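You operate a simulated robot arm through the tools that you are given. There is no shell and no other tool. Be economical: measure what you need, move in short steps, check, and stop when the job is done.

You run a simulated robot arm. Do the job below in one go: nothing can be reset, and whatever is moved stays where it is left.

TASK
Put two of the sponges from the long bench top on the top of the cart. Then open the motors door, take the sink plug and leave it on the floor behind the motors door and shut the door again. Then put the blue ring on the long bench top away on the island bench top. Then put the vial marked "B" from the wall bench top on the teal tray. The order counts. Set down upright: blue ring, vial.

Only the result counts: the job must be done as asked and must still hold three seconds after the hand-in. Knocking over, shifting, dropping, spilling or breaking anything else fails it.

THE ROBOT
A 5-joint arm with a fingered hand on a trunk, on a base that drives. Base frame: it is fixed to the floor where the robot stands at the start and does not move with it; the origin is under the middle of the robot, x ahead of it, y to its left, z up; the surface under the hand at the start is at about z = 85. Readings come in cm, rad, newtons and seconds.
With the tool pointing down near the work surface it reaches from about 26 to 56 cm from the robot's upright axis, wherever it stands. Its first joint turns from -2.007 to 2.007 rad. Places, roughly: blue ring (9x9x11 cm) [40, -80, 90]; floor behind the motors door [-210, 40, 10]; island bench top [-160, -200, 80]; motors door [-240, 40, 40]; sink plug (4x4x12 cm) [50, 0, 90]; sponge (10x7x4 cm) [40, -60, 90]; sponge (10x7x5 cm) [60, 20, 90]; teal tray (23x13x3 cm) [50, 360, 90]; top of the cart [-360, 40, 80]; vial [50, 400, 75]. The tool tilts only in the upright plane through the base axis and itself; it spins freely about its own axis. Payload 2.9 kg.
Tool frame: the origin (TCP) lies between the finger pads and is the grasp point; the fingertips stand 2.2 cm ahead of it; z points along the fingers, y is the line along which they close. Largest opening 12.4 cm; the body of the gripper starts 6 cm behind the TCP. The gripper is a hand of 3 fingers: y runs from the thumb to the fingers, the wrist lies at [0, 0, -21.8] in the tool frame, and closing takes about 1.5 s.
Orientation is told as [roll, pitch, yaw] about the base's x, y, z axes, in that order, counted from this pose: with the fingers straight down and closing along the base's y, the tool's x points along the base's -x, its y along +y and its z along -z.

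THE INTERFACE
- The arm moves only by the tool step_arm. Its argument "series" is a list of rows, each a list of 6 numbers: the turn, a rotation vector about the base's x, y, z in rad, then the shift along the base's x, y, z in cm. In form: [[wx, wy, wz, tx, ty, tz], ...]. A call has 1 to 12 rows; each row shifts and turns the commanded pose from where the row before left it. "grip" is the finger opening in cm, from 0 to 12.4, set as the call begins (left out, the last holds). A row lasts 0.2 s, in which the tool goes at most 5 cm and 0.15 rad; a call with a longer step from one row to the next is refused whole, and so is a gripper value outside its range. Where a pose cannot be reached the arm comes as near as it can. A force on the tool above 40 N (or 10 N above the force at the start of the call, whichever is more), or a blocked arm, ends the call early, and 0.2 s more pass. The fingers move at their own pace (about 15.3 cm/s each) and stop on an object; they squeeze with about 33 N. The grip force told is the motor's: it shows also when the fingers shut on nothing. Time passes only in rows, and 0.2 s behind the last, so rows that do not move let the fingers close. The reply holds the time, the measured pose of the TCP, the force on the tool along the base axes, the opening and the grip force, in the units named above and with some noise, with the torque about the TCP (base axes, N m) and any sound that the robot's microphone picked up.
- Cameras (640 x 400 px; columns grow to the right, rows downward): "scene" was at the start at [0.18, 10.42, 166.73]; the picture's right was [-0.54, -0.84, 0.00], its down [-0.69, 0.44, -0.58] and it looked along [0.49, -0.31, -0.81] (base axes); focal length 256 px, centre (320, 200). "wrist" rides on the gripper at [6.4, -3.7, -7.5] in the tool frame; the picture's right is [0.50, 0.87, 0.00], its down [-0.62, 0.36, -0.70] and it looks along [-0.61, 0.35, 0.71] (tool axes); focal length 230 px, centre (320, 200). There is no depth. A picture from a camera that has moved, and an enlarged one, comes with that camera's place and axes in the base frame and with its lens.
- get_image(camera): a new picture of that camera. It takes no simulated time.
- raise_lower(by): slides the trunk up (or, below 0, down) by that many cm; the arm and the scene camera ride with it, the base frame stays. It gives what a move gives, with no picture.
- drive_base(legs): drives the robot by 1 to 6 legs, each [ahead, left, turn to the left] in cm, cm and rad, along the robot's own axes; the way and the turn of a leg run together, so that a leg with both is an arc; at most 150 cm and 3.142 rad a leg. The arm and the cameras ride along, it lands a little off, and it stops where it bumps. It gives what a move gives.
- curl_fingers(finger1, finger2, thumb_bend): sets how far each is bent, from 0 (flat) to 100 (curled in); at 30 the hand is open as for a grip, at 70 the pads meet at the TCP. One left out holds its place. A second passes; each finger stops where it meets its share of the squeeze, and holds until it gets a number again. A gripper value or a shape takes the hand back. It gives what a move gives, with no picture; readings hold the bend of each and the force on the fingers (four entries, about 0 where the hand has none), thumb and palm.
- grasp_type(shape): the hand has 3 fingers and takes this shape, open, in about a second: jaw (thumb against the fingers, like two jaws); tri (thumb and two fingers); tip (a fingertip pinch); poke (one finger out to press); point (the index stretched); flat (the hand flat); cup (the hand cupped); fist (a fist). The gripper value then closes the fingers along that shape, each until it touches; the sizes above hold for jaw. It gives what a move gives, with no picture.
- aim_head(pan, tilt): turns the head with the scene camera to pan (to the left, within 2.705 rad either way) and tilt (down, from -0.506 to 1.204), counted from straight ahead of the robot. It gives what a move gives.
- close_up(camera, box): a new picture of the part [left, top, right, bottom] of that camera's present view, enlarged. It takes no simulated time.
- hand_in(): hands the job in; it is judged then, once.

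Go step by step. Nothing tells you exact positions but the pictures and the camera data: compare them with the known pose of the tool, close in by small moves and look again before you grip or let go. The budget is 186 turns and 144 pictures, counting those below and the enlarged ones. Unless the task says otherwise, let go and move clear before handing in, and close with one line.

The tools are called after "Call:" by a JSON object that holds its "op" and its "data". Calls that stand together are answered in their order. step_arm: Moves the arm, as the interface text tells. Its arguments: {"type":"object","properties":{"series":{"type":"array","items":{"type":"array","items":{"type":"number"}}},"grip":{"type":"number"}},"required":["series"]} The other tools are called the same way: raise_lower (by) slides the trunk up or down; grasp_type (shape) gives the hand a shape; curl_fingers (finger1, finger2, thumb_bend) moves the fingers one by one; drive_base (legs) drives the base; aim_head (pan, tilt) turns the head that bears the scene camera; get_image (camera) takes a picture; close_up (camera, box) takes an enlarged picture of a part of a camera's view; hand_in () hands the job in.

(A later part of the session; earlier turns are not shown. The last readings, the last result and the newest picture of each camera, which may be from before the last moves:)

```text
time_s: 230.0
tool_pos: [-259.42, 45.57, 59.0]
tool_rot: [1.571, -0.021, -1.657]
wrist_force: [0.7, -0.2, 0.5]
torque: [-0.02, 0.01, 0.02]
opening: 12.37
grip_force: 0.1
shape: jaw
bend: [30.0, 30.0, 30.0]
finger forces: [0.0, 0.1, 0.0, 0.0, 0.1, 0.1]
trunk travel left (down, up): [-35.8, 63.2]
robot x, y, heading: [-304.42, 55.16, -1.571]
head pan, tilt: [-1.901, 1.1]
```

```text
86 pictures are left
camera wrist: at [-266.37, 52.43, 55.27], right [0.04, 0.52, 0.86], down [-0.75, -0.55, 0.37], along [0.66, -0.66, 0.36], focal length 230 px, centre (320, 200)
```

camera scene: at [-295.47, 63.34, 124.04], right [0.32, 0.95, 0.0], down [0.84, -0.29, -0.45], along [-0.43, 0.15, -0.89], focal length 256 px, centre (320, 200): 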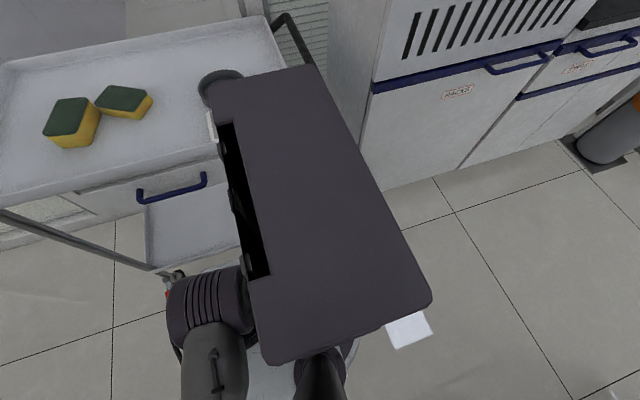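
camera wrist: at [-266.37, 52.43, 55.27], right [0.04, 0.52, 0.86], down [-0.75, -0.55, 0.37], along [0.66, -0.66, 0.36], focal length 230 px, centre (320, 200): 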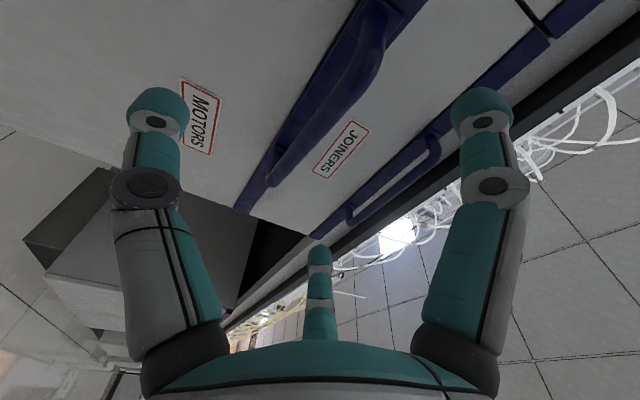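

The base rubs the cart's caster. I swing the arm right, away from the handle, then strafe off the cart and back up.

Call:
{"op": "step_arm", "data": {"series": [[0, 0, -0.1, -0.6, -4.5, 0], [0, 0, -0.1, -1.0, -4.4, 0], [0, 0, -0.1, -1.5, -4.2, 0], [0, 0, -0.1, -1.8, -4.1, 0], [0, 0, -0.1, -2.3, -3.9, 0], [0, 0, -0.1, -2.7, -3.6, 0], [0, 0, -0.1, -3.0, -3.3, 0], [0, 0, -0.1, -3.3, -3.1, 0], [0, 0, -0.1, -3.6, -2.6, 0], [0, 0, -0.1, -3.9, -2.4, 0]]}}

Call:
{"op": "drive_base", "data": {"legs": [[0, 6, 0], [-34, 2, 0]]}}

Call:
{"op": "aim_head", "data": {"pan": 0.7, "tilt": 0.9}}

Call:
{"op": "get_image", "data": {"camera": "scene"}}

```text
time_s: 232.2
tool_pos: [-283.14, 9.41, 58.83]
tool_rot: [1.572, -0.02, -2.661]
wrist_force: [0.1, -0.5, 0.4]
torque: [0.02, 0.0, 0.02]
opening: 12.39
grip_force: 0.1
shape: jaw
bend: [30.0, 30.0, 30.0]
finger forces: [0.1, 0.0, 0.0, 0.0, 0.1, 0.1]
trunk travel left (down, up): [-35.8, 63.2]
robot x, y, heading: [-304.17, 55.03, -1.574]
head pan, tilt: [-1.901, 1.1]
```

```text
time_s: 235.0
tool_pos: [-275.13, 43.41, 58.87]
tool_rot: [1.57, -0.022, -2.66]
wrist_force: [-0.7, 0.5, -0.3]
torque: [0.04, 0.01, -0.03]
opening: 12.39
grip_force: 0.0
shape: jaw
bend: [30.0, 30.0, 30.0]
finger forces: [0.1, 0.1, 0.0, 0.1, 0.0, 0.0]
trunk travel left (down, up): [-35.8, 63.2]
robot x, y, heading: [-296.14, 89.42, -1.568]
head pan, tilt: [-1.901, 1.1]
```

```text
time_s: 237.3
tool_pos: [-275.1, 43.26, 58.8]
tool_rot: [1.572, -0.021, -2.661]
wrist_force: [-0.3, 0.1, 0.4]
torque: [-0.01, 0.0, -0.02]
opening: 12.39
grip_force: 0.0
shape: jaw
bend: [30.0, 30.0, 30.0]
finger forces: [0.1, 0.0, 0.0, 0.0, 0.0, 0.0]
trunk travel left (down, up): [-35.8, 63.2]
robot x, y, heading: [-295.86, 89.44, -1.57]
head pan, tilt: [0.7, 0.901]
```

```text
85 pictures are left
camera scene: at [-276.6, 89.48, 125.42], right [-0.77, -0.64, 0.0], down [-0.5, 0.6, -0.62], along [0.4, -0.48, -0.78], focal length 256 px, centre (320, 200)
```

scene: 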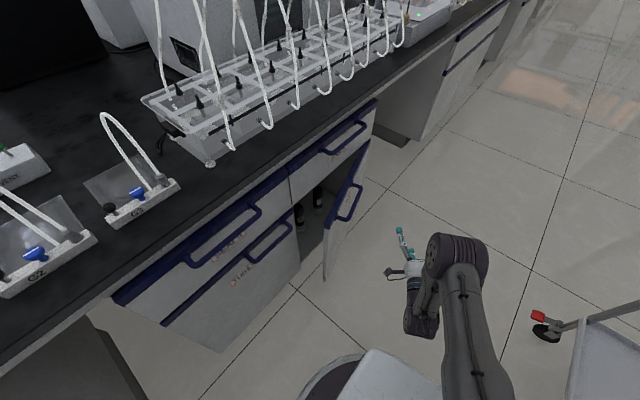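

Door tip is now near [-252, 55] (about 18° open). I lower 6 cm, close the fingers, and swing the hand past the tip at short radius.

Call:
{"op": "raise_lower", "data": {"by": -6}}

Call:
{"op": "step_arm", "data": {"series": [[0, 0, 0, 0, 0, 0], [0, 0, 0, 0, 0, 0], [0, 0, 0, 0, 0, 0], [0, 0, 0, 0, 0, 0], [0, 0, 0.096, 3.7, 2.4, 0], [0, 0, 0.096, 3.4, 2.5, 0], [0, 0, 0.096, 3.3, 2.9, 0], [0, 0, 0.096, 2.9, 3.1, 0], [0, 0, 0.096, 2.7, 3.4, 0], [0, 0, 0.096, 2.3, 3.7, 0], [0, 0, 0.096, 1.9, 3.8, 0], [0, 0, 0, 0, 0, 0]], "grip": 0}}

Call:
{"op": "get_image", "data": {"camera": "scene"}}

Call:
{"op": "get_image", "data": {"camera": "wrist"}}

```text
time_s: 238.3
tool_pos: [-274.9, 43.47, 52.9]
tool_rot: [1.573, -0.021, -2.66]
wrist_force: [-0.4, 0.0, 0.1]
torque: [-0.02, 0.02, 0.0]
opening: 12.36
grip_force: 0.1
shape: jaw
bend: [30.0, 30.0, 30.0]
finger forces: [0.0, 0.0, 0.0, 0.1, 0.0, 0.0]
trunk travel left (down, up): [-29.8, 69.2]
robot x, y, heading: [-295.95, 89.57, -1.572]
head pan, tilt: [0.7, 0.901]
```

```text
time_s: 240.9
tool_pos: [-254.78, 65.17, 52.8]
tool_rot: [1.571, -0.019, -1.986]
wrist_force: [0.5, 0.3, 0.3]
torque: [0.0, 0.03, 0.0]
opening: 0.0
grip_force: 32.9
shape: jaw
bend: [70.0, 70.0, 70.0]
finger forces: [0.0, 0.0, 0.0, 0.1, 0.0, 0.0]
trunk travel left (down, up): [-29.8, 69.2]
robot x, y, heading: [-296.07, 89.1, -1.57]
head pan, tilt: [0.7, 0.901]
```

```text
84 pictures are left
camera scene: at [-276.59, 89.5, 119.42], right [-0.77, -0.64, 0.0], down [-0.5, 0.6, -0.62], along [0.4, -0.48, -0.78], focal length 256 px, centre (320, 200)
```

scene: 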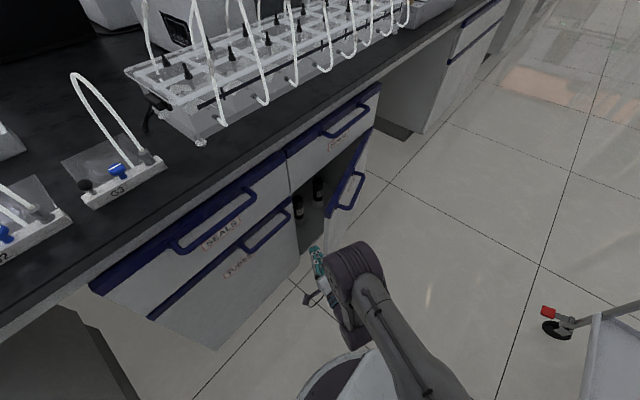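

```text
83 pictures are left
camera wrist: at [-259.14, 73.92, 49.11], right [0.21, 0.47, 0.86], down [-0.89, -0.27, 0.37], along [0.41, -0.84, 0.36], focal length 230 px, centre (320, 200)
```

wrist: 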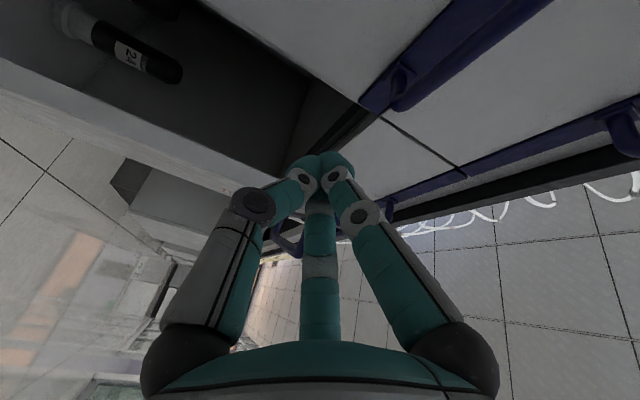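

The hand is beside the door's free edge. I extend into the gap and sweep slowly to push the door open from inside.

Call:
{"op": "step_arm", "data": {"series": [[0, 0, 0, 2.74, -1.22, 0], [0, 0, 0, 2.74, -1.22, 0], [0, 0, 0, 2.74, -1.22, 0], [0, 0, -0.0425, -1.0, -2.05, 0], [0, 0, -0.0425, -1.0, -2.05, 0], [0, 0, -0.0425, -1.2, -1.95, 0], [0, 0, -0.0425, -1.2, -1.95, 0], [0, 0, -0.0425, -1.35, -1.85, 0], [0, 0, -0.0425, -1.35, -1.85, 0], [0, 0, -0.0425, -1.5, -1.75, 0], [0, 0, -0.0425, -1.5, -1.75, 0]]}}

Call:
{"op": "step_arm", "data": {"series": [[0, 0, -0.0425, -1.65, -1.6, 0], [0, 0, -0.0425, -1.65, -1.6, 0], [0, 0, -0.0425, -1.75, -1.45, 0], [0, 0, -0.0425, -1.75, -1.45, 0], [0, 0, -0.0425, -1.9, -1.3, 0], [0, 0, -0.0425, -1.9, -1.3, 0], [0, 0, -0.0425, -2.0, -1.15, 0], [0, 0, -0.0425, -2.0, -1.15, 0]]}}

Call:
{"op": "get_image", "data": {"camera": "scene"}}

```text
time_s: 243.3
tool_pos: [-256.91, 46.35, 52.83]
tool_rot: [1.569, -0.022, -2.33]
wrist_force: [-0.5, -0.7, 0.7]
torque: [0.01, 0.01, 0.02]
opening: 0.01
grip_force: 33.2
shape: jaw
bend: [70.0, 70.0, 70.0]
finger forces: [0.1, 0.0, 0.0, 0.1, 0.0, 0.0]
trunk travel left (down, up): [-29.8, 69.2]
robot x, y, heading: [-295.86, 89.5, -1.574]
head pan, tilt: [0.7, 0.901]
```

```text
time_s: 245.1
tool_pos: [-271.51, 35.42, 52.88]
tool_rot: [1.571, -0.022, -2.67]
wrist_force: [-0.8, 0.1, -0.4]
torque: [-0.02, -0.01, 0.02]
opening: 0.0
grip_force: 33.4
shape: jaw
bend: [70.0, 70.0, 70.0]
finger forces: [0.0, 0.0, 0.0, 0.0, 0.0, 0.1]
trunk travel left (down, up): [-29.8, 69.2]
robot x, y, heading: [-296.32, 89.55, -1.572]
head pan, tilt: [0.7, 0.901]
```

```text
82 pictures are left
camera scene: at [-276.6, 89.48, 119.42], right [-0.77, -0.64, 0.0], down [-0.5, 0.6, -0.62], along [0.4, -0.48, -0.78], focal length 256 px, centre (320, 200)
```

scene: 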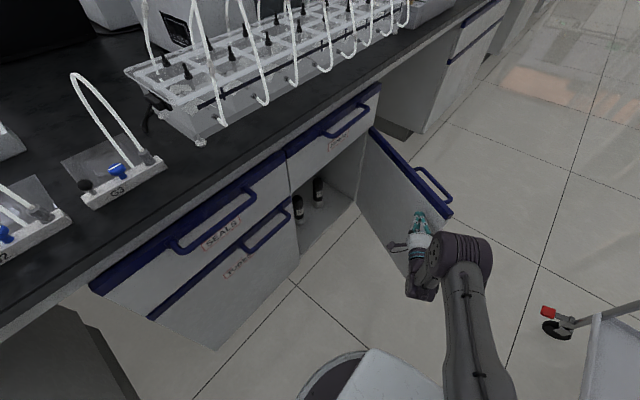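

The door stands about 75° open; two bottles stand inside. I retract, raise the trunk, tilt the hand down again and go for the plug.

Call:
{"op": "step_arm", "data": {"series": [[0, 0, 0.02, -1.5, 4, 0], [0, 0, 0.02, -1.5, 4, 0]]}}

Call:
{"op": "raise_lower", "data": {"by": 40}}

Call:
{"op": "step_arm", "data": {"series": [[0.1167, 0.0594, 0, -0.2, 0.4, 0], [0.1167, 0.0594, 0, -0.2, 0.4, 0], [0.1167, 0.0594, 0, -0.2, 0.4, 0], [0.1167, 0.0594, 0, -0.2, 0.4, 0], [0.1167, 0.0594, 0, -0.2, 0.4, 0], [0.1167, 0.0594, 0, -0.2, 0.4, 0], [0.1167, 0.0594, 0, -0.2, 0.4, 0], [0.1167, 0.0594, 0, -0.2, 0.4, 0], [0.1167, 0.0594, 0, -0.2, 0.4, 0], [0.1167, 0.0594, 0, -0.2, 0.4, 0], [0.1167, 0.0594, 0, -0.2, 0.4, 0], [0.1167, 0.0594, 0, -0.2, 0.4, 0]], "grip": 12.4}}

Call:
{"op": "raise_lower", "data": {"by": 15}}

Call:
{"op": "get_image", "data": {"camera": "scene"}}

```text
time_s: 245.7
tool_pos: [-273.93, 43.69, 52.69]
tool_rot: [1.571, -0.021, -2.635]
wrist_force: [-0.2, 0.1, 0.7]
torque: [-0.01, 0.0, 0.03]
opening: 0.01
grip_force: 33.1
shape: jaw
bend: [70.0, 70.0, 70.0]
finger forces: [0.1, 0.0, 0.0, 0.0, 0.1, 0.0]
out of reach, approached as far as the arm can: row 2
trunk travel left (down, up): [-29.8, 69.2]
robot x, y, heading: [-296.12, 89.32, -1.568]
head pan, tilt: [0.7, 0.901]
```

```text
time_s: 249.6
tool_pos: [-273.88, 43.62, 92.8]
tool_rot: [1.57, -0.021, -2.636]
wrist_force: [-1.1, 0.1, -0.4]
torque: [0.01, 0.01, 0.0]
opening: 0.0
grip_force: 33.0
shape: jaw
bend: [70.0, 70.0, 70.0]
finger forces: [0.0, 0.0, 0.0, 0.1, 0.0, 0.0]
trunk travel left (down, up): [-69.8, 29.2]
robot x, y, heading: [-295.73, 89.02, -1.573]
head pan, tilt: [0.7, 0.901]
```

```text
time_s: 252.2
tool_pos: [-274.77, 49.36, 92.79]
tool_rot: [0.0, 0.0, -2.65]
wrist_force: [0.9, 0.4, 0.0]
torque: [0.0, 0.01, -0.02]
opening: 12.38
grip_force: 0.0
shape: jaw
bend: [30.0, 30.0, 30.0]
finger forces: [0.1, 0.0, 0.1, 0.0, 0.0, 0.0]
out of reach, approached as far as the arm can: row 8, 9, 10, 11
trunk travel left (down, up): [-69.8, 29.2]
robot x, y, heading: [-295.98, 89.52, -1.576]
head pan, tilt: [0.7, 0.901]
```

```text
time_s: 253.9
tool_pos: [-274.8, 49.4, 107.8]
tool_rot: [0.002, 0.0, -2.652]
wrist_force: [0.5, -0.1, -0.6]
torque: [-0.03, -0.02, -0.01]
opening: 12.38
grip_force: 0.1
shape: jaw
bend: [30.0, 30.0, 30.0]
finger forces: [0.0, 0.2, 0.0, 0.0, 0.0, 0.1]
trunk travel left (down, up): [-84.8, 14.2]
robot x, y, heading: [-296.04, 89.5, -1.57]
head pan, tilt: [0.7, 0.901]
```

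```text
81 pictures are left
camera scene: at [-276.58, 89.47, 174.42], right [-0.77, -0.64, 0.0], down [-0.5, 0.6, -0.62], along [0.4, -0.48, -0.78], focal length 256 px, centre (320, 200)
```

scene: 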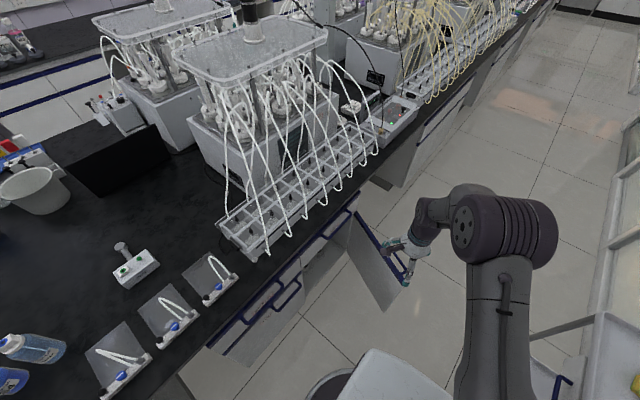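

Now the drive back to the long bench for the plug.

Call:
{"op": "drive_base", "data": {"legs": [[-90, 8, 0], [-74, 10, 0], [0, 0, 1.571], [150, 0, 0], [90, 0, 0], [0, -150, 0]]}}

Call:
{"op": "drive_base", "data": {"legs": [[0, -101, 0], [36, 0, 0]]}}

Call:
{"op": "aim_head", "data": {"pan": -0.1, "tilt": 0.9}}

Call:
{"op": "get_image", "data": {"camera": "scene"}}

```text
time_s: 284.5
tool_pos: [4.39, 133.38, 107.77]
tool_rot: [0.001, 0.001, -1.068]
wrist_force: [-1.1, -0.6, 0.9]
torque: [-0.01, -0.02, 0.0]
opening: 12.38
grip_force: 0.0
shape: jaw
bend: [30.0, 30.0, 30.0]
finger forces: [0.0, 0.0, 0.1, 0.0, 0.1, 0.1]
trunk travel left (down, up): [-84.8, 14.2]
robot x, y, heading: [-35.72, 111.75, 0.01]
head pan, tilt: [0.7, 0.901]
```

```text
time_s: 291.7
tool_pos: [41.8, 31.71, 107.72]
tool_rot: [0.001, 0.0, -1.074]
wrist_force: [-0.5, 0.0, 0.0]
torque: [0.01, -0.03, -0.01]
opening: 12.37
grip_force: 0.1
shape: jaw
bend: [30.0, 30.0, 30.0]
finger forces: [0.0, 0.0, 0.0, 0.0, 0.0, 0.1]
trunk travel left (down, up): [-84.8, 14.2]
robot x, y, heading: [1.92, 10.53, 0.007]
head pan, tilt: [0.7, 0.901]
```

```text
time_s: 292.8
tool_pos: [41.77, 31.71, 107.83]
tool_rot: [0.003, 0.0, -1.074]
wrist_force: [0.6, 0.8, 0.0]
torque: [-0.04, -0.01, 0.04]
opening: 12.39
grip_force: 0.0
shape: jaw
bend: [30.0, 30.0, 30.0]
finger forces: [0.1, 0.0, 0.1, 0.0, 0.0, 0.0]
trunk travel left (down, up): [-84.8, 14.2]
robot x, y, heading: [1.8, 10.18, 0.009]
head pan, tilt: [-0.099, 0.901]
```

```text
80 pictures are left
camera scene: at [3.42, 23.91, 174.42], right [-0.09, -1.0, 0.0], down [-0.78, 0.07, -0.62], along [0.62, -0.06, -0.78], focal length 256 px, centre (320, 200)
```

scene: 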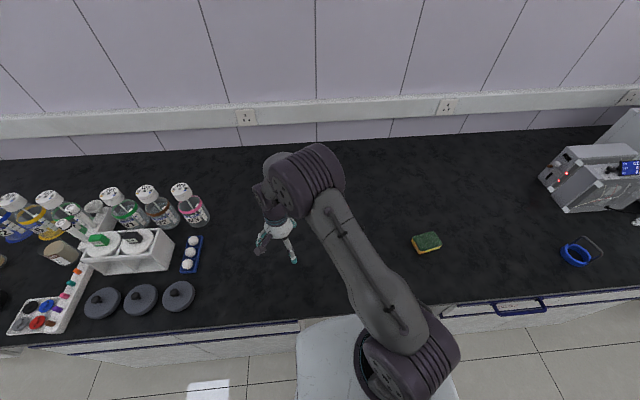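

The plug is hidden behind the arm; I move the hand toward [43, 5] and look from the wrist.

Call:
{"op": "step_arm", "data": {"series": [[0, 0, 0, 0.4, -4.5, 0], [0, 0, 0, 0.4, -4.5, 0], [0, 0, 0, 0.4, -4.5, 0], [0, 0, 0, 0.4, -4.5, 0], [0, 0, 0, 0.4, -4.5, 0], [0, 0, 0, 0.4, -4.5, 0], [0, 0, 0, 0, 0, 0]]}}

Call:
{"op": "get_image", "data": {"camera": "wrist"}}

Call:
{"op": "get_image", "data": {"camera": "scene"}}

```text
time_s: 294.4
tool_pos: [44.28, 4.64, 107.84]
tool_rot: [0.0, -0.001, -1.072]
wrist_force: [0.2, 0.7, 0.0]
torque: [-0.02, 0.01, -0.02]
opening: 12.41
grip_force: 0.0
shape: jaw
bend: [30.0, 30.0, 30.0]
finger forces: [0.0, 0.0, 0.0, 0.1, 0.0, 0.0]
trunk travel left (down, up): [-84.8, 14.2]
robot x, y, heading: [2.1, 10.37, 0.008]
head pan, tilt: [-0.099, 0.901]
```

```text
79 pictures are left
camera wrist: at [37.96, 8.44, 115.4], right [0.52, 0.85, 0.0], down [0.61, -0.37, 0.7], along [0.6, -0.37, -0.71], focal length 230 px, centre (320, 200)
```

wrist: 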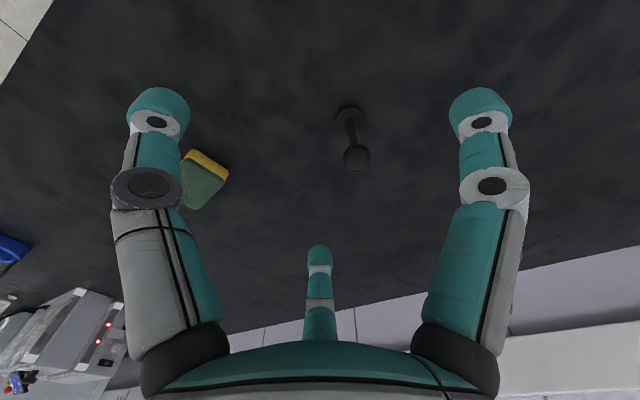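

```text
78 pictures are left
camera scene: at [3.4, 24.01, 174.41], right [-0.09, -1.0, 0.0], down [-0.78, 0.07, -0.62], along [0.62, -0.06, -0.78], focal length 256 px, centre (320, 200)
```

scene: 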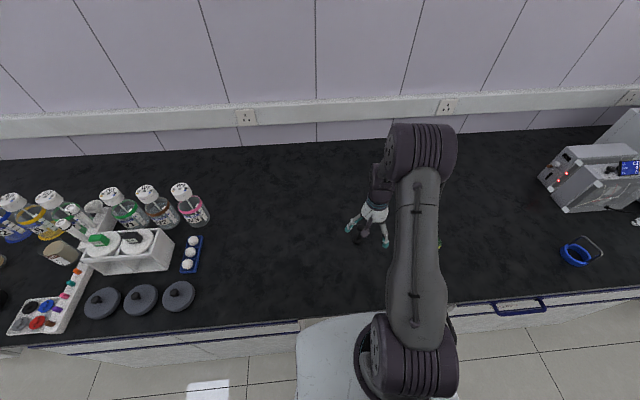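

The plug stands upright at about [51.6, 4.3], top near z 97. I move over it and check.

Call:
{"op": "step_arm", "data": {"series": [[0, 0, 0, 3.7, -0.2, 0], [0, 0, 0, 3.6, -0.1, 0], [0, 0, 0, 0, 0, -3], [0, 0, 0, 0, 0, 0]]}}

Call:
{"op": "get_image", "data": {"camera": "wrist"}}

```text
time_s: 295.4
tool_pos: [51.33, 4.42, 104.74]
tool_rot: [0.001, -0.001, -1.074]
wrist_force: [0.2, -0.2, 0.9]
torque: [0.0, 0.04, 0.0]
opening: 12.37
grip_force: 0.0
shape: jaw
bend: [30.0, 30.0, 30.0]
finger forces: [0.0, 0.1, 0.1, 0.0, 0.0, 0.0]
trunk travel left (down, up): [-84.8, 14.2]
robot x, y, heading: [2.04, 10.27, 0.005]
head pan, tilt: [-0.099, 0.901]
```

```text
77 pictures are left
camera wrist: at [45.24, 8.14, 112.33], right [0.52, 0.85, 0.0], down [0.61, -0.37, 0.7], along [0.6, -0.37, -0.71], focal length 230 px, centre (320, 200)
```

wrist: 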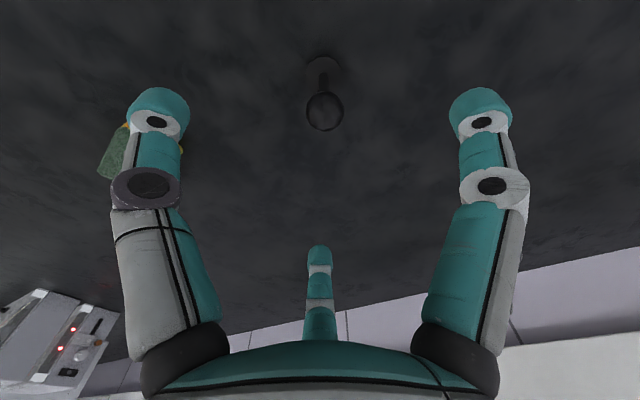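

Well centred. I descend to z≈92 and close on the stem.

Call:
{"op": "step_arm", "data": {"series": [[0, 0, 0, 0.15, 0.2, -3], [0, 0, 0, 0, 0, -3], [0, 0, 0, 0, 0, -3], [0, 0, 0, 0, 0, -2.5], [0, 0, 0, 0, 0, -1.2], [0, 0, 0, 0, 0, 0]]}}

Call:
{"op": "step_arm", "data": {"series": [[0, 0, 0, 0, 0, 0], [0, 0, 0, 0, 0, 0], [0, 0, 0, 0, 0, 0], [0, 0, 0, 0, 0, 0], [0, 0, 0, 0, 0, 0], [0, 0, 0, 0, 0, 0], [0, 0, 0, 0, 0, 0], [0, 0, 0, 0, 0, 0], [0, 0, 0, 0, 0, 0]], "grip": 0}}

Call:
{"op": "get_image", "data": {"camera": "wrist"}}

```text
time_s: 296.8
tool_pos: [51.81, 4.62, 91.97]
tool_rot: [0.002, -0.003, -1.074]
wrist_force: [0.1, 0.1, -0.5]
torque: [-0.03, 0.03, 0.0]
opening: 12.39
grip_force: 0.0
shape: jaw
bend: [30.0, 30.0, 30.0]
finger forces: [0.0, 0.0, 0.0, 0.1, 0.0, 0.0]
trunk travel left (down, up): [-84.8, 14.2]
robot x, y, heading: [2.01, 10.32, 0.01]
head pan, tilt: [-0.099, 0.901]
```

```text
time_s: 298.8
tool_pos: [51.57, 4.66, 92.02]
tool_rot: [0.003, 0.0, -1.074]
wrist_force: [0.8, -0.2, 0.2]
torque: [0.03, -0.04, 0.0]
opening: 0.28
grip_force: 33.4
shape: jaw
bend: [71.0, 72.0, 72.0]
finger forces: [26.6, 33.6, 0.1, 0.0, 27.3, 0.0]
trunk travel left (down, up): [-84.8, 14.2]
robot x, y, heading: [2.06, 10.33, 0.011]
head pan, tilt: [-0.099, 0.901]
```

```text
76 pictures are left
camera wrist: at [45.4, 8.34, 99.6], right [0.52, 0.85, 0.0], down [0.61, -0.37, 0.7], along [0.6, -0.37, -0.71], focal length 230 px, centre (320, 200)
```

wrist: 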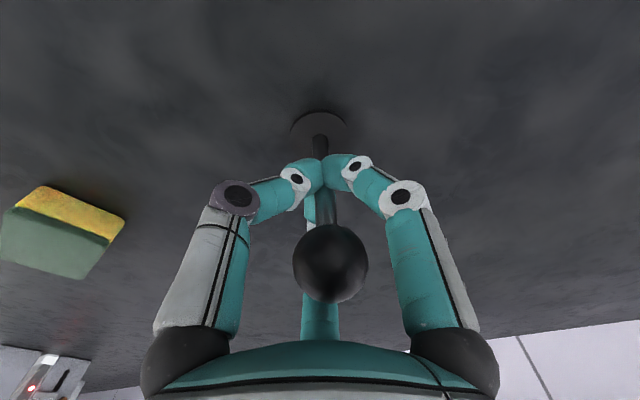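

The stem is held with the knob caged. I lift, retract and drive back to the motors door.

Call:
{"op": "step_arm", "data": {"series": [[0, 0, 0, 0, 0, 2], [0, 0, 0, 0, 0, 4], [0, 0, 0, 0, 0, 4], [0, 0, 0, 0, 0, 4], [0, 0, 0, -3.5, 0.5, 3], [0, 0, 0, -3.5, 0.5, 3], [0, 0, 0, -3.5, 0.5, 0], [0, 0, 0, -3.5, 0.5, 0], [0, 0, 0, 0, 0, 0]]}}

Call:
{"op": "drive_base", "data": {"legs": [[-38, 0, -0.009], [0, 150, 0], [0, 93, 0], [-120, 0, 0], [-122, 0, 0], [0, 0, -1.571]]}}

Call:
{"op": "drive_base", "data": {"legs": [[80, 0, 0], [60, -8, 0]]}}

Call:
{"op": "get_image", "data": {"camera": "wrist"}}

```text
time_s: 300.8
tool_pos: [37.73, 6.68, 112.02]
tool_rot: [0.003, -0.001, -1.074]
wrist_force: [-0.1, -0.2, -1.1]
torque: [-0.02, 0.02, 0.02]
opening: 0.2
grip_force: 32.8
shape: jaw
bend: [71.0, 72.0, 74.0]
finger forces: [33.2, 28.2, 0.0, 0.0, 21.7, 0.0]
trunk travel left (down, up): [-84.8, 14.2]
robot x, y, heading: [1.8, 9.95, 0.006]
head pan, tilt: [-0.099, 0.901]
```

```text
time_s: 330.1
tool_pos: [-283.86, 213.68, 112.1]
tool_rot: [0.002, 0.001, -2.638]
wrist_force: [-0.7, -0.2, -1.4]
torque: [0.01, 0.0, 0.0]
opening: 0.19
grip_force: 33.2
shape: jaw
bend: [71.0, 72.0, 74.0]
finger forces: [34.9, 28.5, 0.1, 0.1, 21.6, 0.0]
trunk travel left (down, up): [-84.8, 14.2]
robot x, y, heading: [-280.62, 249.4, -1.551]
head pan, tilt: [-0.099, 0.901]
```

```text
time_s: 337.4
tool_pos: [-288.74, 74.18, 112.05]
tool_rot: [0.001, -0.001, -2.623]
wrist_force: [1.0, -0.7, -0.5]
torque: [-0.01, 0.02, 0.0]
opening: 0.17
grip_force: 33.0
shape: jaw
bend: [71.0, 72.0, 74.0]
finger forces: [34.9, 28.6, 0.0, 0.1, 21.6, 0.0]
trunk travel left (down, up): [-84.8, 14.2]
robot x, y, heading: [-285.95, 109.79, -1.542]
head pan, tilt: [-0.099, 0.901]
```

```text
75 pictures are left
camera wrist: at [-284.88, 80.5, 119.67], right [0.86, -0.51, 0.0], down [-0.36, -0.61, 0.7], along [-0.35, -0.61, -0.71], focal length 230 px, centre (320, 200)
```

wrist: 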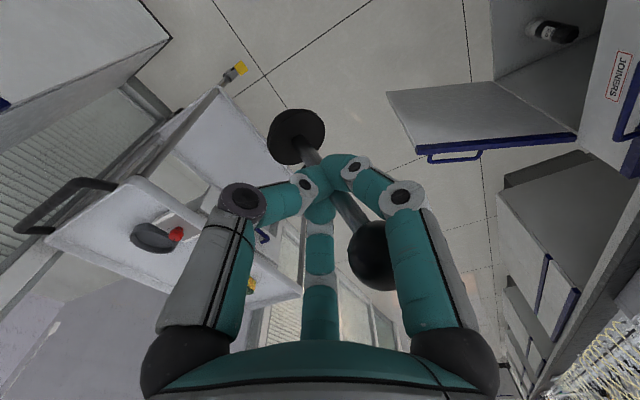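

Held well. I move to about [-281, 75] and lower the trunk to see the cabinet floor.

Call:
{"op": "drive_base", "data": {"legs": [[34, 5, -0.028]]}}

Call:
{"op": "raise_lower", "data": {"by": -40}}

Call:
{"op": "aim_head", "data": {"pan": 1.1, "tilt": 1.0}}

Call:
{"op": "get_image", "data": {"camera": "scene"}}

```text
time_s: 339.6
tool_pos: [-284.29, 40.45, 112.01]
tool_rot: [0.0, -0.001, -2.65]
wrist_force: [-0.3, 0.1, -1.3]
torque: [-0.01, -0.02, 0.01]
opening: 0.18
grip_force: 33.1
shape: jaw
bend: [71.0, 72.0, 74.0]
finger forces: [35.0, 28.7, 0.1, 0.0, 21.6, 0.0]
trunk travel left (down, up): [-84.8, 14.2]
robot x, y, heading: [-280.62, 76.25, -1.572]
head pan, tilt: [-0.099, 0.901]
```

```text
time_s: 343.5
tool_pos: [-284.32, 40.43, 72.06]
tool_rot: [0.003, 0.0, -2.651]
wrist_force: [-0.4, 0.4, -0.7]
torque: [-0.02, -0.02, -0.02]
opening: 0.19
grip_force: 33.1
shape: jaw
bend: [71.0, 72.0, 74.0]
finger forces: [35.2, 28.5, 0.0, 0.1, 21.7, 0.1]
trunk travel left (down, up): [-44.8, 54.2]
robot x, y, heading: [-280.58, 75.94, -1.575]
head pan, tilt: [-0.099, 0.901]
```

```text
time_s: 344.9
tool_pos: [-284.23, 40.39, 71.99]
tool_rot: [0.001, 0.0, -2.651]
wrist_force: [-0.4, 0.3, -1.9]
torque: [0.0, -0.01, -0.04]
opening: 0.17
grip_force: 33.0
shape: jaw
bend: [71.0, 72.0, 74.0]
finger forces: [35.3, 28.6, 0.0, 0.0, 21.7, 0.0]
trunk travel left (down, up): [-44.8, 54.2]
robot x, y, heading: [-280.57, 76.3, -1.573]
head pan, tilt: [1.1, 1.0]
```

```text
74 pictures are left
camera scene: at [-259.73, 78.75, 133.7], right [-0.46, -0.89, 0.0], down [-0.75, 0.38, -0.54], along [0.48, -0.25, -0.84], focal length 256 px, centre (320, 200)
```

scene: 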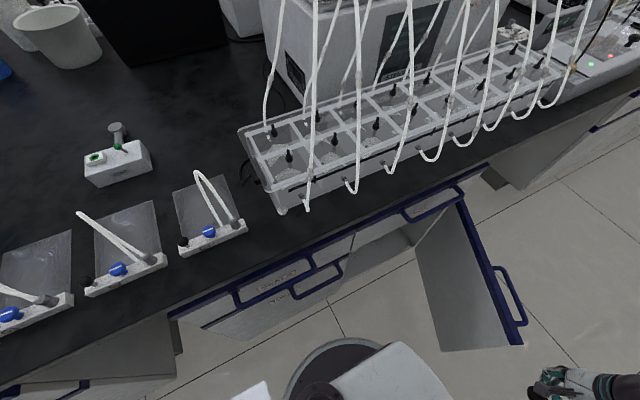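

To see and place inside, I lower the trunk with the hand in front of the opening, spin it so the two fingers come below, and then tilt.

Call:
{"op": "raise_lower", "data": {"by": -28}}

Call:
{"op": "step_arm", "data": {"series": [[0, 0, -0.1424, 1.46, 0.22, 0], [0, 0, -0.1424, 1.46, 0.22, 0], [0, 0, -0.1424, 1.46, 0.22, 0], [0, 0, -0.1424, 1.46, 0.22, 0], [0, 0, -0.1424, 1.46, 0.22, 0], [0, 0, -0.1424, 1.46, 0.22, 0], [0, 0, -0.1424, 1.46, 0.22, 0], [0, 0, -0.1424, 1.46, 0.22, 0], [0, 0, -0.1424, 1.46, 0.22, 0], [0, 0, -0.1424, 1.46, 0.22, 0]]}}

Call:
{"op": "step_arm", "data": {"series": [[0, 0, -0.1424, 1.46, 0.22, 0], [0, 0, -0.1424, 1.46, 0.22, 0], [0, 0, -0.1424, 1.46, 0.22, 0], [0, 0, -0.1424, 1.46, 0.22, 0], [0, 0, -0.1424, 1.46, 0.22, 0], [0, 0, -0.1424, 1.46, 0.22, 0], [0, 0, -0.1424, 1.46, 0.22, 0], [0, 0, -0.1424, 1.46, 0.22, 0], [0, 0, -0.1424, 1.46, 0.22, 0], [0, 0, -0.1424, 1.46, 0.22, 0]]}}

Call:
{"op": "aim_head", "data": {"pan": 1.1, "tilt": 0.8}}

Call:
{"op": "get_image", "data": {"camera": "scene"}}

Call:
{"op": "get_image", "data": {"camera": "wrist"}}

```text
time_s: 347.7
tool_pos: [-284.32, 40.3, 44.04]
tool_rot: [0.0, -0.001, -2.651]
wrist_force: [-0.2, -0.7, -1.8]
torque: [0.0, -0.01, 0.03]
opening: 0.2
grip_force: 33.3
shape: jaw
bend: [71.0, 72.0, 74.0]
finger forces: [35.3, 28.6, 0.0, 0.1, 21.6, 0.1]
trunk travel left (down, up): [-16.8, 82.2]
robot x, y, heading: [-280.47, 76.02, -1.573]
head pan, tilt: [1.1, 1.0]
```

```text
time_s: 349.9
tool_pos: [-269.68, 42.63, 44.0]
tool_rot: [0.001, 0.002, 2.207]
wrist_force: [-0.1, 0.5, -1.5]
torque: [0.01, 0.04, 0.02]
opening: 0.18
grip_force: 33.4
shape: jaw
bend: [70.0, 72.0, 74.0]
finger forces: [37.2, 29.0, 0.0, 0.1, 0.1, 0.1]
trunk travel left (down, up): [-16.8, 82.2]
robot x, y, heading: [-280.7, 76.5, -1.57]
head pan, tilt: [1.1, 1.0]
```

```text
time_s: 352.1
tool_pos: [-258.4, 41.79, 44.01]
tool_rot: [0.002, -0.001, 0.791]
wrist_force: [0.6, 0.8, -1.7]
torque: [-0.01, -0.01, 0.01]
opening: 0.17
grip_force: 33.1
shape: jaw
bend: [70.0, 72.0, 74.0]
finger forces: [39.3, 30.5, 0.1, 0.0, 0.1, 0.1]
out of reach, approached as far as the arm can: row 10
trunk travel left (down, up): [-16.8, 82.2]
robot x, y, heading: [-280.28, 76.08, -1.57]
head pan, tilt: [1.1, 1.0]
```

```text
time_s: 352.8
tool_pos: [-258.5, 41.89, 44.04]
tool_rot: [0.001, 0.0, 0.795]
wrist_force: [0.4, 0.0, -0.7]
torque: [0.01, 0.02, -0.03]
opening: 0.15
grip_force: 33.0
shape: jaw
bend: [70.0, 72.0, 74.0]
finger forces: [39.2, 30.5, 0.0, 0.0, 0.0, 0.1]
trunk travel left (down, up): [-16.8, 82.2]
robot x, y, heading: [-280.87, 76.23, -1.574]
head pan, tilt: [1.1, 0.799]
```

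```text
73 pictures are left
camera scene: at [-258.74, 78.26, 107.21], right [-0.46, -0.89, 0.0], down [-0.64, 0.33, -0.7], along [0.62, -0.32, -0.72], focal length 256 px, centre (320, 200)
```

scene: 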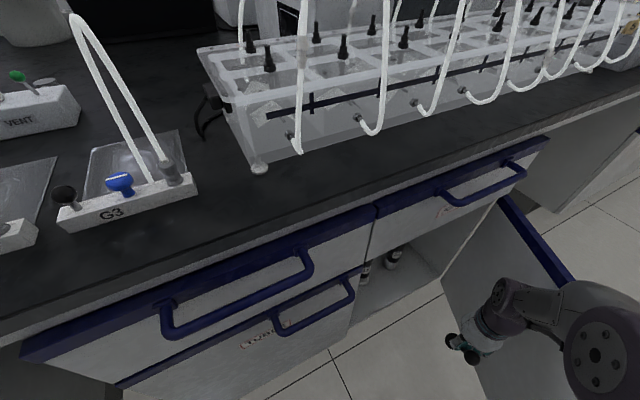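

```text
72 pictures are left
camera wrist: at [-260.27, 34.56, 51.62], right [-0.97, 0.25, 0.0], down [0.18, 0.69, 0.7], along [0.18, 0.68, -0.71], focal length 230 px, centre (320, 200)
```

wrist: 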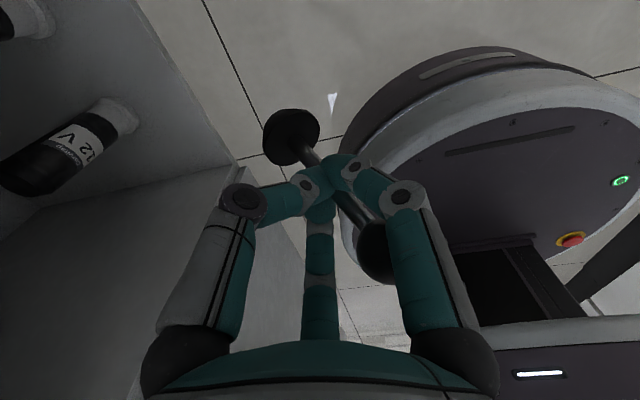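

The plug is still firmly held. The cabinet floor starts at x≈-236; the 12 V bottle stands near [-222, 42]. I tilt the hand 45° forward and lower.

Call:
{"op": "step_arm", "data": {"series": [[-0.088, -0.0693, 0, 1.05, -1.33, 0], [-0.088, -0.0693, 0, 1.05, -1.33, 0], [-0.088, -0.0693, 0, 1.05, -1.33, 0], [-0.088, -0.0693, 0, 1.05, -1.33, 0], [-0.088, -0.0693, 0, 1.05, -1.33, 0], [-0.088, -0.0693, 0, 1.05, -1.33, 0], [-0.088, -0.0693, 0, 1.05, -1.33, 0], [0, 0, 0, 0, 0, 0]]}}

Call:
{"op": "raise_lower", "data": {"by": -14}}

Call:
{"op": "get_image", "data": {"camera": "wrist"}}

Call:
{"op": "get_image", "data": {"camera": "scene"}}

```text
time_s: 354.6
tool_pos: [-251.15, 32.39, 44.01]
tool_rot: [-0.779, 0.095, 0.753]
wrist_force: [0.2, 0.1, -2.2]
torque: [0.02, 0.02, 0.0]
opening: 0.12
grip_force: 32.9
shape: jaw
bend: [70.0, 72.0, 74.0]
finger forces: [42.7, 29.2, 0.0, 0.1, 0.1, 0.1]
trunk travel left (down, up): [-16.8, 82.2]
robot x, y, heading: [-280.71, 76.58, -1.577]
head pan, tilt: [1.1, 0.799]
```

```text
time_s: 356.3
tool_pos: [-251.29, 32.44, 30.15]
tool_rot: [-0.778, 0.092, 0.756]
wrist_force: [-0.9, 0.4, -1.6]
torque: [0.02, 0.01, 0.01]
opening: 0.12
grip_force: 33.2
shape: jaw
bend: [70.0, 72.0, 74.0]
finger forces: [42.8, 29.2, 0.1, 0.1, 0.1, 0.0]
trunk travel left (down, up): [-2.8, 96.2]
robot x, y, heading: [-280.29, 76.46, -1.571]
head pan, tilt: [1.1, 0.799]
```

```text
71 pictures are left
camera wrist: at [-257.13, 30.35, 38.67], right [-0.83, 0.07, -0.56], down [-0.05, 0.98, 0.19], along [0.56, 0.18, -0.81], focal length 230 px, centre (320, 200)
```

wrist: 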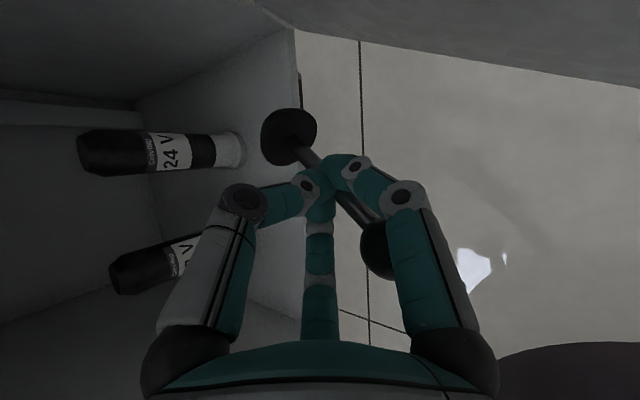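

```text
70 pictures are left
camera scene: at [-258.73, 78.26, 93.21], right [-0.46, -0.89, 0.0], down [-0.64, 0.33, -0.7], along [0.62, -0.32, -0.72], focal length 256 px, centre (320, 200)
```

scene: 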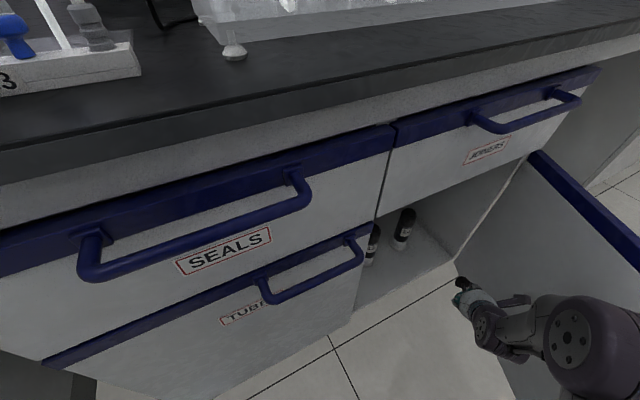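

The gap between the 12 V bottle (y≈41) and the left partition (y≈58) suits the plug. I swing the hand to the opening, then move the base forward 17 cm so I can enter straight.

Call:
{"op": "step_arm", "data": {"series": [[0, 0, 0.0755, 3.0, 2.9, 0], [0, 0, 0.0755, 2.3, 2.8, 0], [0, 0, 0.0755, 2.1, 2.9, 0], [0, 0, 0.0755, 1.9, 3.1, 0], [0, 0, 0.0755, 1.5, 3.1, 0], [0, 0, 0.0755, 1.4, 3.2, 0], [0, 0, 0, 0, 0, 0]]}}

Call:
{"op": "get_image", "data": {"camera": "wrist"}}

```text
time_s: 357.9
tool_pos: [-239.3, 50.1, 30.06]
tool_rot: [-0.778, 0.092, 1.212]
wrist_force: [0.1, 0.2, -0.3]
torque: [-0.01, 0.03, -0.02]
opening: 0.16
grip_force: 32.9
shape: jaw
bend: [70.0, 72.0, 74.0]
finger forces: [43.2, 30.1, 0.0, 0.0, 0.1, 0.0]
out of reach, approached as far as the arm can: row 4
trunk travel left (down, up): [-2.8, 96.2]
robot x, y, heading: [-280.5, 76.0, -1.572]
head pan, tilt: [1.1, 0.799]
```

```text
69 pictures are left
camera wrist: at [-243.73, 45.62, 38.61], right [-0.77, -0.3, -0.56], down [-0.47, 0.86, 0.19], along [0.42, 0.41, -0.81], focal length 230 px, centre (320, 200)
```

wrist: 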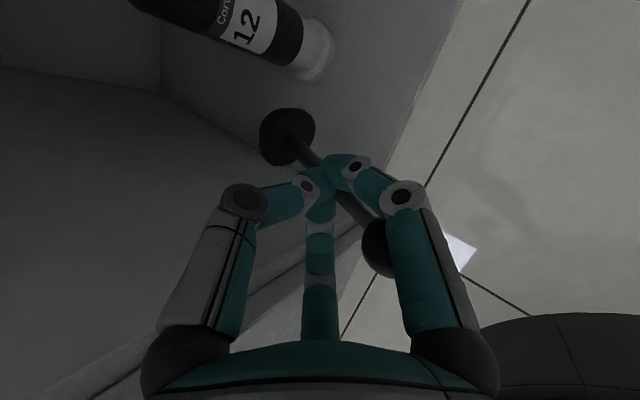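

Call:
{"op": "drive_base", "data": {"legs": [[16, 0, 0]]}}

Call:
{"op": "get_image", "data": {"camera": "wrist"}}

```text
time_s: 359.3
tool_pos: [-239.46, 34.07, 30.02]
tool_rot: [-0.778, 0.093, 1.212]
wrist_force: [0.2, -0.5, -1.5]
torque: [0.01, -0.01, 0.02]
opening: 0.13
grip_force: 33.2
shape: jaw
bend: [70.0, 72.0, 74.0]
finger forces: [43.4, 29.8, 0.0, 0.0, 0.1, 0.0]
trunk travel left (down, up): [-2.8, 96.2]
robot x, y, heading: [-280.43, 60.32, -1.571]
head pan, tilt: [1.1, 0.799]
```

```text
68 pictures are left
camera wrist: at [-243.75, 29.48, 38.61], right [-0.77, -0.3, -0.56], down [-0.47, 0.86, 0.19], along [0.42, 0.41, -0.81], focal length 230 px, centre (320, 200)
```

wrist: 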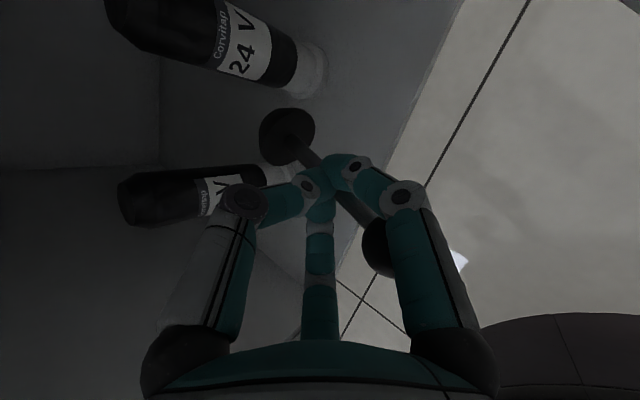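

Call:
{"op": "step_arm", "data": {"series": [[0, 0, 0.0794, 0.8, 3.6, 0], [0, 0, 0.0794, 1.2, 3.3, 0], [0, 0, 0.0794, 0.9, 3.5, 0], [0, 0, 0.0794, 0.7, 3.5, 0], [0, 0, 0.0794, 0.3, 3.6, 0], [-0.0071, -0.1168, 0, 1.0, 0, -2], [-0.0071, -0.1168, 0, 1.0, 0, -2], [-0.0071, -0.1168, 0, 1.0, 0, -2], [0, 0, 0, 0, 0, 0]]}}

Call:
{"op": "get_image", "data": {"camera": "wrist"}}

Call:
{"op": "aim_head", "data": {"pan": 1.3, "tilt": 0.75}}

Call:
{"op": "get_image", "data": {"camera": "scene"}}

```text
time_s: 361.3
tool_pos: [-232.53, 51.54, 24.03]
tool_rot: [-1.132, 0.121, 1.573]
wrist_force: [-0.1, -0.3, -0.2]
torque: [0.0, 0.06, -0.01]
opening: 0.11
grip_force: 32.9
shape: jaw
bend: [71.0, 72.0, 74.0]
finger forces: [45.5, 29.3, 0.0, 0.0, 0.0, 0.1]
trunk travel left (down, up): [-2.8, 96.2]
robot x, y, heading: [-280.38, 59.87, -1.575]
head pan, tilt: [1.1, 0.799]
```

```text
67 pictures are left
camera wrist: at [-237.65, 45.7, 31.29], right [-0.37, -0.59, -0.72], down [-0.79, 0.61, -0.1], along [0.49, 0.53, -0.69], focal length 230 px, centre (320, 200)
```

wrist: 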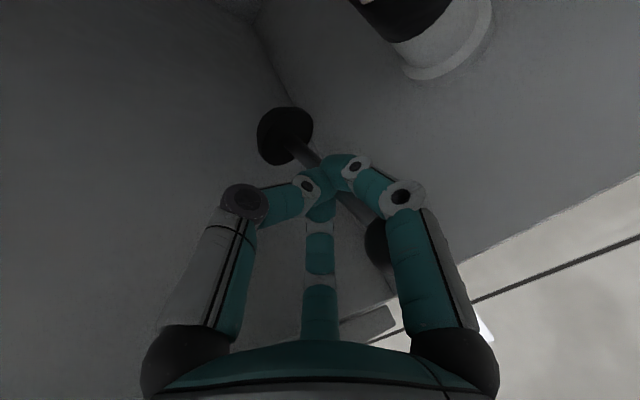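

```text
time_s: 362.1
tool_pos: [-232.61, 51.4, 23.96]
tool_rot: [-1.129, 0.119, 1.575]
wrist_force: [0.1, -0.1, -1.4]
torque: [0.0, 0.06, 0.03]
opening: 0.09
grip_force: 33.2
shape: jaw
bend: [71.0, 72.0, 74.0]
finger forces: [45.4, 29.2, 0.0, 0.0, 0.0, 0.0]
trunk travel left (down, up): [-2.8, 96.2]
robot x, y, heading: [-280.85, 60.0, -1.573]
head pan, tilt: [1.3, 0.75]
```

```text
66 pictures are left
camera scene: at [-257.94, 63.6, 93.61], right [-0.27, -0.96, 0.0], down [-0.66, 0.18, -0.73], along [0.7, -0.2, -0.68], focal length 256 px, centre (320, 200)
```

scene: 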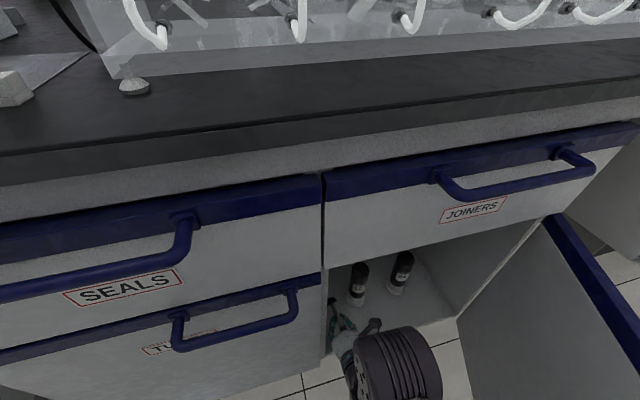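

I go deeper and lower slowly toward the floor.

Call:
{"op": "step_arm", "data": {"series": [[0, 0, 0, 3, -0.3, -1], [0, 0, 0, 3, -0.3, -1], [0, 0, 0, 3, -0.3, -1], [0, 0, 0, 0, 0, -2], [0, 0, 0, 0, 0, -1], [0, 0, 0, 0, 0, -1], [0, 0, 0, 0, 0, 0]]}}

Call:
{"op": "get_image", "data": {"camera": "wrist"}}

Call:
{"op": "close_up", "data": {"camera": "scene", "box": [290, 230, 450, 330]}}

```text
time_s: 363.6
tool_pos: [-223.23, 50.62, 17.54]
tool_rot: [-1.141, 0.124, 1.569]
wrist_force: [1.0, 2.7, 29.1]
torque: [-0.03, -0.43, 0.04]
opening: 0.13
grip_force: 33.2
shape: jaw
bend: [72.0, 73.0, 74.0]
finger forces: [0.1, 0.0, 0.0, 0.0, 0.0, 0.0]
trunk travel left (down, up): [-2.8, 96.2]
robot x, y, heading: [-280.43, 59.66, -1.576]
head pan, tilt: [1.3, 0.75]
```

```text
65 pictures are left
camera wrist: at [-228.59, 44.95, 24.86], right [-0.36, -0.59, -0.72], down [-0.78, 0.61, -0.11], along [0.5, 0.53, -0.69], focal length 230 px, centre (320, 200)
```

wrist: 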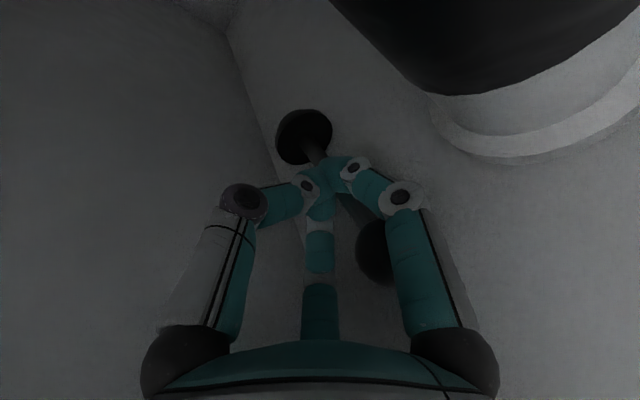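

```text
4.00 times, centred on (370, 280) of scene
camera zoom: at [-258.26, 63.66, 93.74], right [-0.27, -0.96, 0.0], down [-0.65, 0.18, -0.73], along [0.71, -0.2, -0.68], focal length 1024 px, centre (120, -120)
```

zoom: 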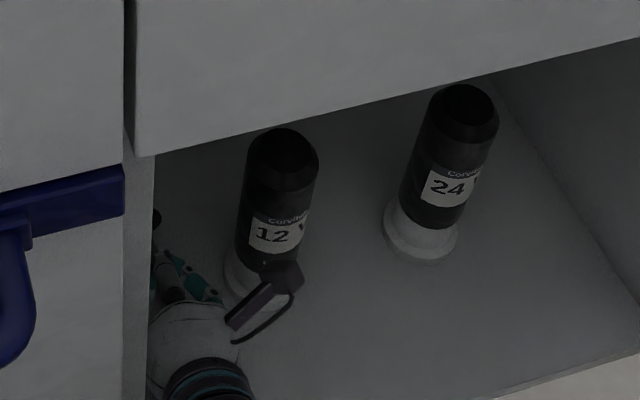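

The plug touches the floor, clear of the bottle. I ease up slightly and open the fingers partly.

Call:
{"op": "step_arm", "data": {"series": [[0, 0, 0, 0, 0, 0.4], [0, 0, 0, 0, 0, 0], [0, 0, 0, 0, 0, 0], [0, 0, 0, 0, 0, 0], [0, 0, 0, 0, 0, 0]], "grip": 5}}

Call:
{"op": "get_image", "data": {"camera": "wrist"}}

```text
time_s: 364.9
tool_pos: [-223.39, 50.49, 17.47]
tool_rot: [-1.13, 0.123, 1.571]
wrist_force: [0.5, 0.6, -0.8]
torque: [-0.02, 0.03, -0.01]
opening: 4.96
grip_force: 0.1
shape: jaw
bend: [77.0, 77.0, 70.0]
finger forces: [0.0, 0.0, 0.1, 0.0, 0.0, 0.0]
trunk travel left (down, up): [-2.8, 96.2]
robot x, y, heading: [-280.45, 60.17, -1.571]
head pan, tilt: [1.3, 0.75]
```

```text
63 pictures are left
camera wrist: at [-228.66, 44.94, 24.74], right [-0.37, -0.59, -0.72], down [-0.79, 0.61, -0.1], along [0.49, 0.53, -0.69], focal length 230 px, centre (320, 200)
```

wrist: 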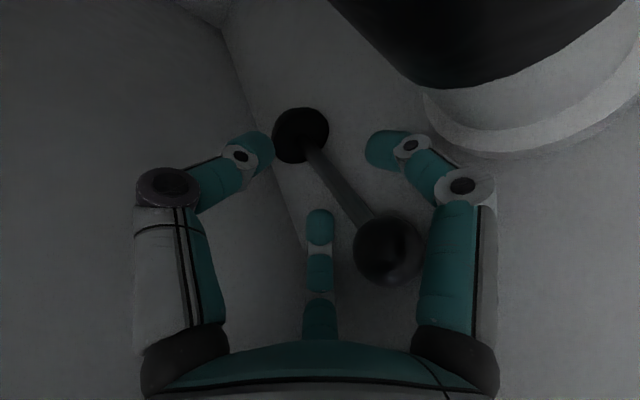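

The plug has come to rest between the fingers. I lift straight up carefully and look.

Call:
{"op": "step_arm", "data": {"series": [[0, 0, 0, 0, 0, 1], [0, 0, 0, 0, 0, 1], [0, 0, 0, 0, 0, 1.5], [0, 0, 0, 0, 0, 1.5], [0, 0, 0, 0, 0, 0]]}}

Call:
{"op": "get_image", "data": {"camera": "wrist"}}

```text
time_s: 366.1
tool_pos: [-223.45, 50.68, 22.35]
tool_rot: [-1.129, 0.122, 1.567]
wrist_force: [0.1, 0.9, 1.2]
torque: [-0.04, 0.02, -0.01]
opening: 4.96
grip_force: 0.0
shape: jaw
bend: [77.0, 77.0, 70.0]
finger forces: [0.0, 0.0, 0.0, 0.0, 0.0, 0.0]
trunk travel left (down, up): [-2.8, 96.2]
robot x, y, heading: [-280.28, 59.98, -1.568]
head pan, tilt: [1.3, 0.75]
```

```text
62 pictures are left
camera wrist: at [-228.61, 44.93, 29.77], right [-0.37, -0.59, -0.72], down [-0.79, 0.61, -0.1], along [0.5, 0.53, -0.69], focal length 230 px, centre (320, 200)
```

wrist: 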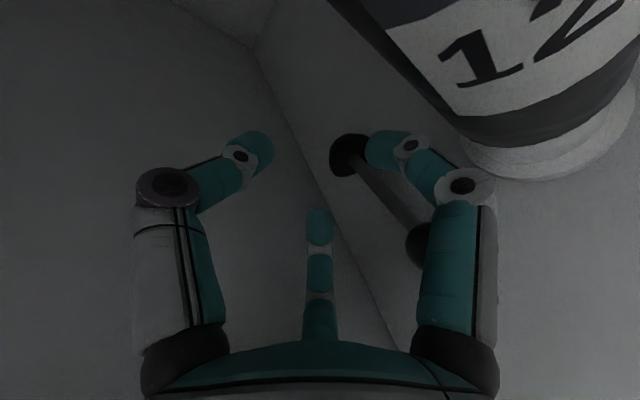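

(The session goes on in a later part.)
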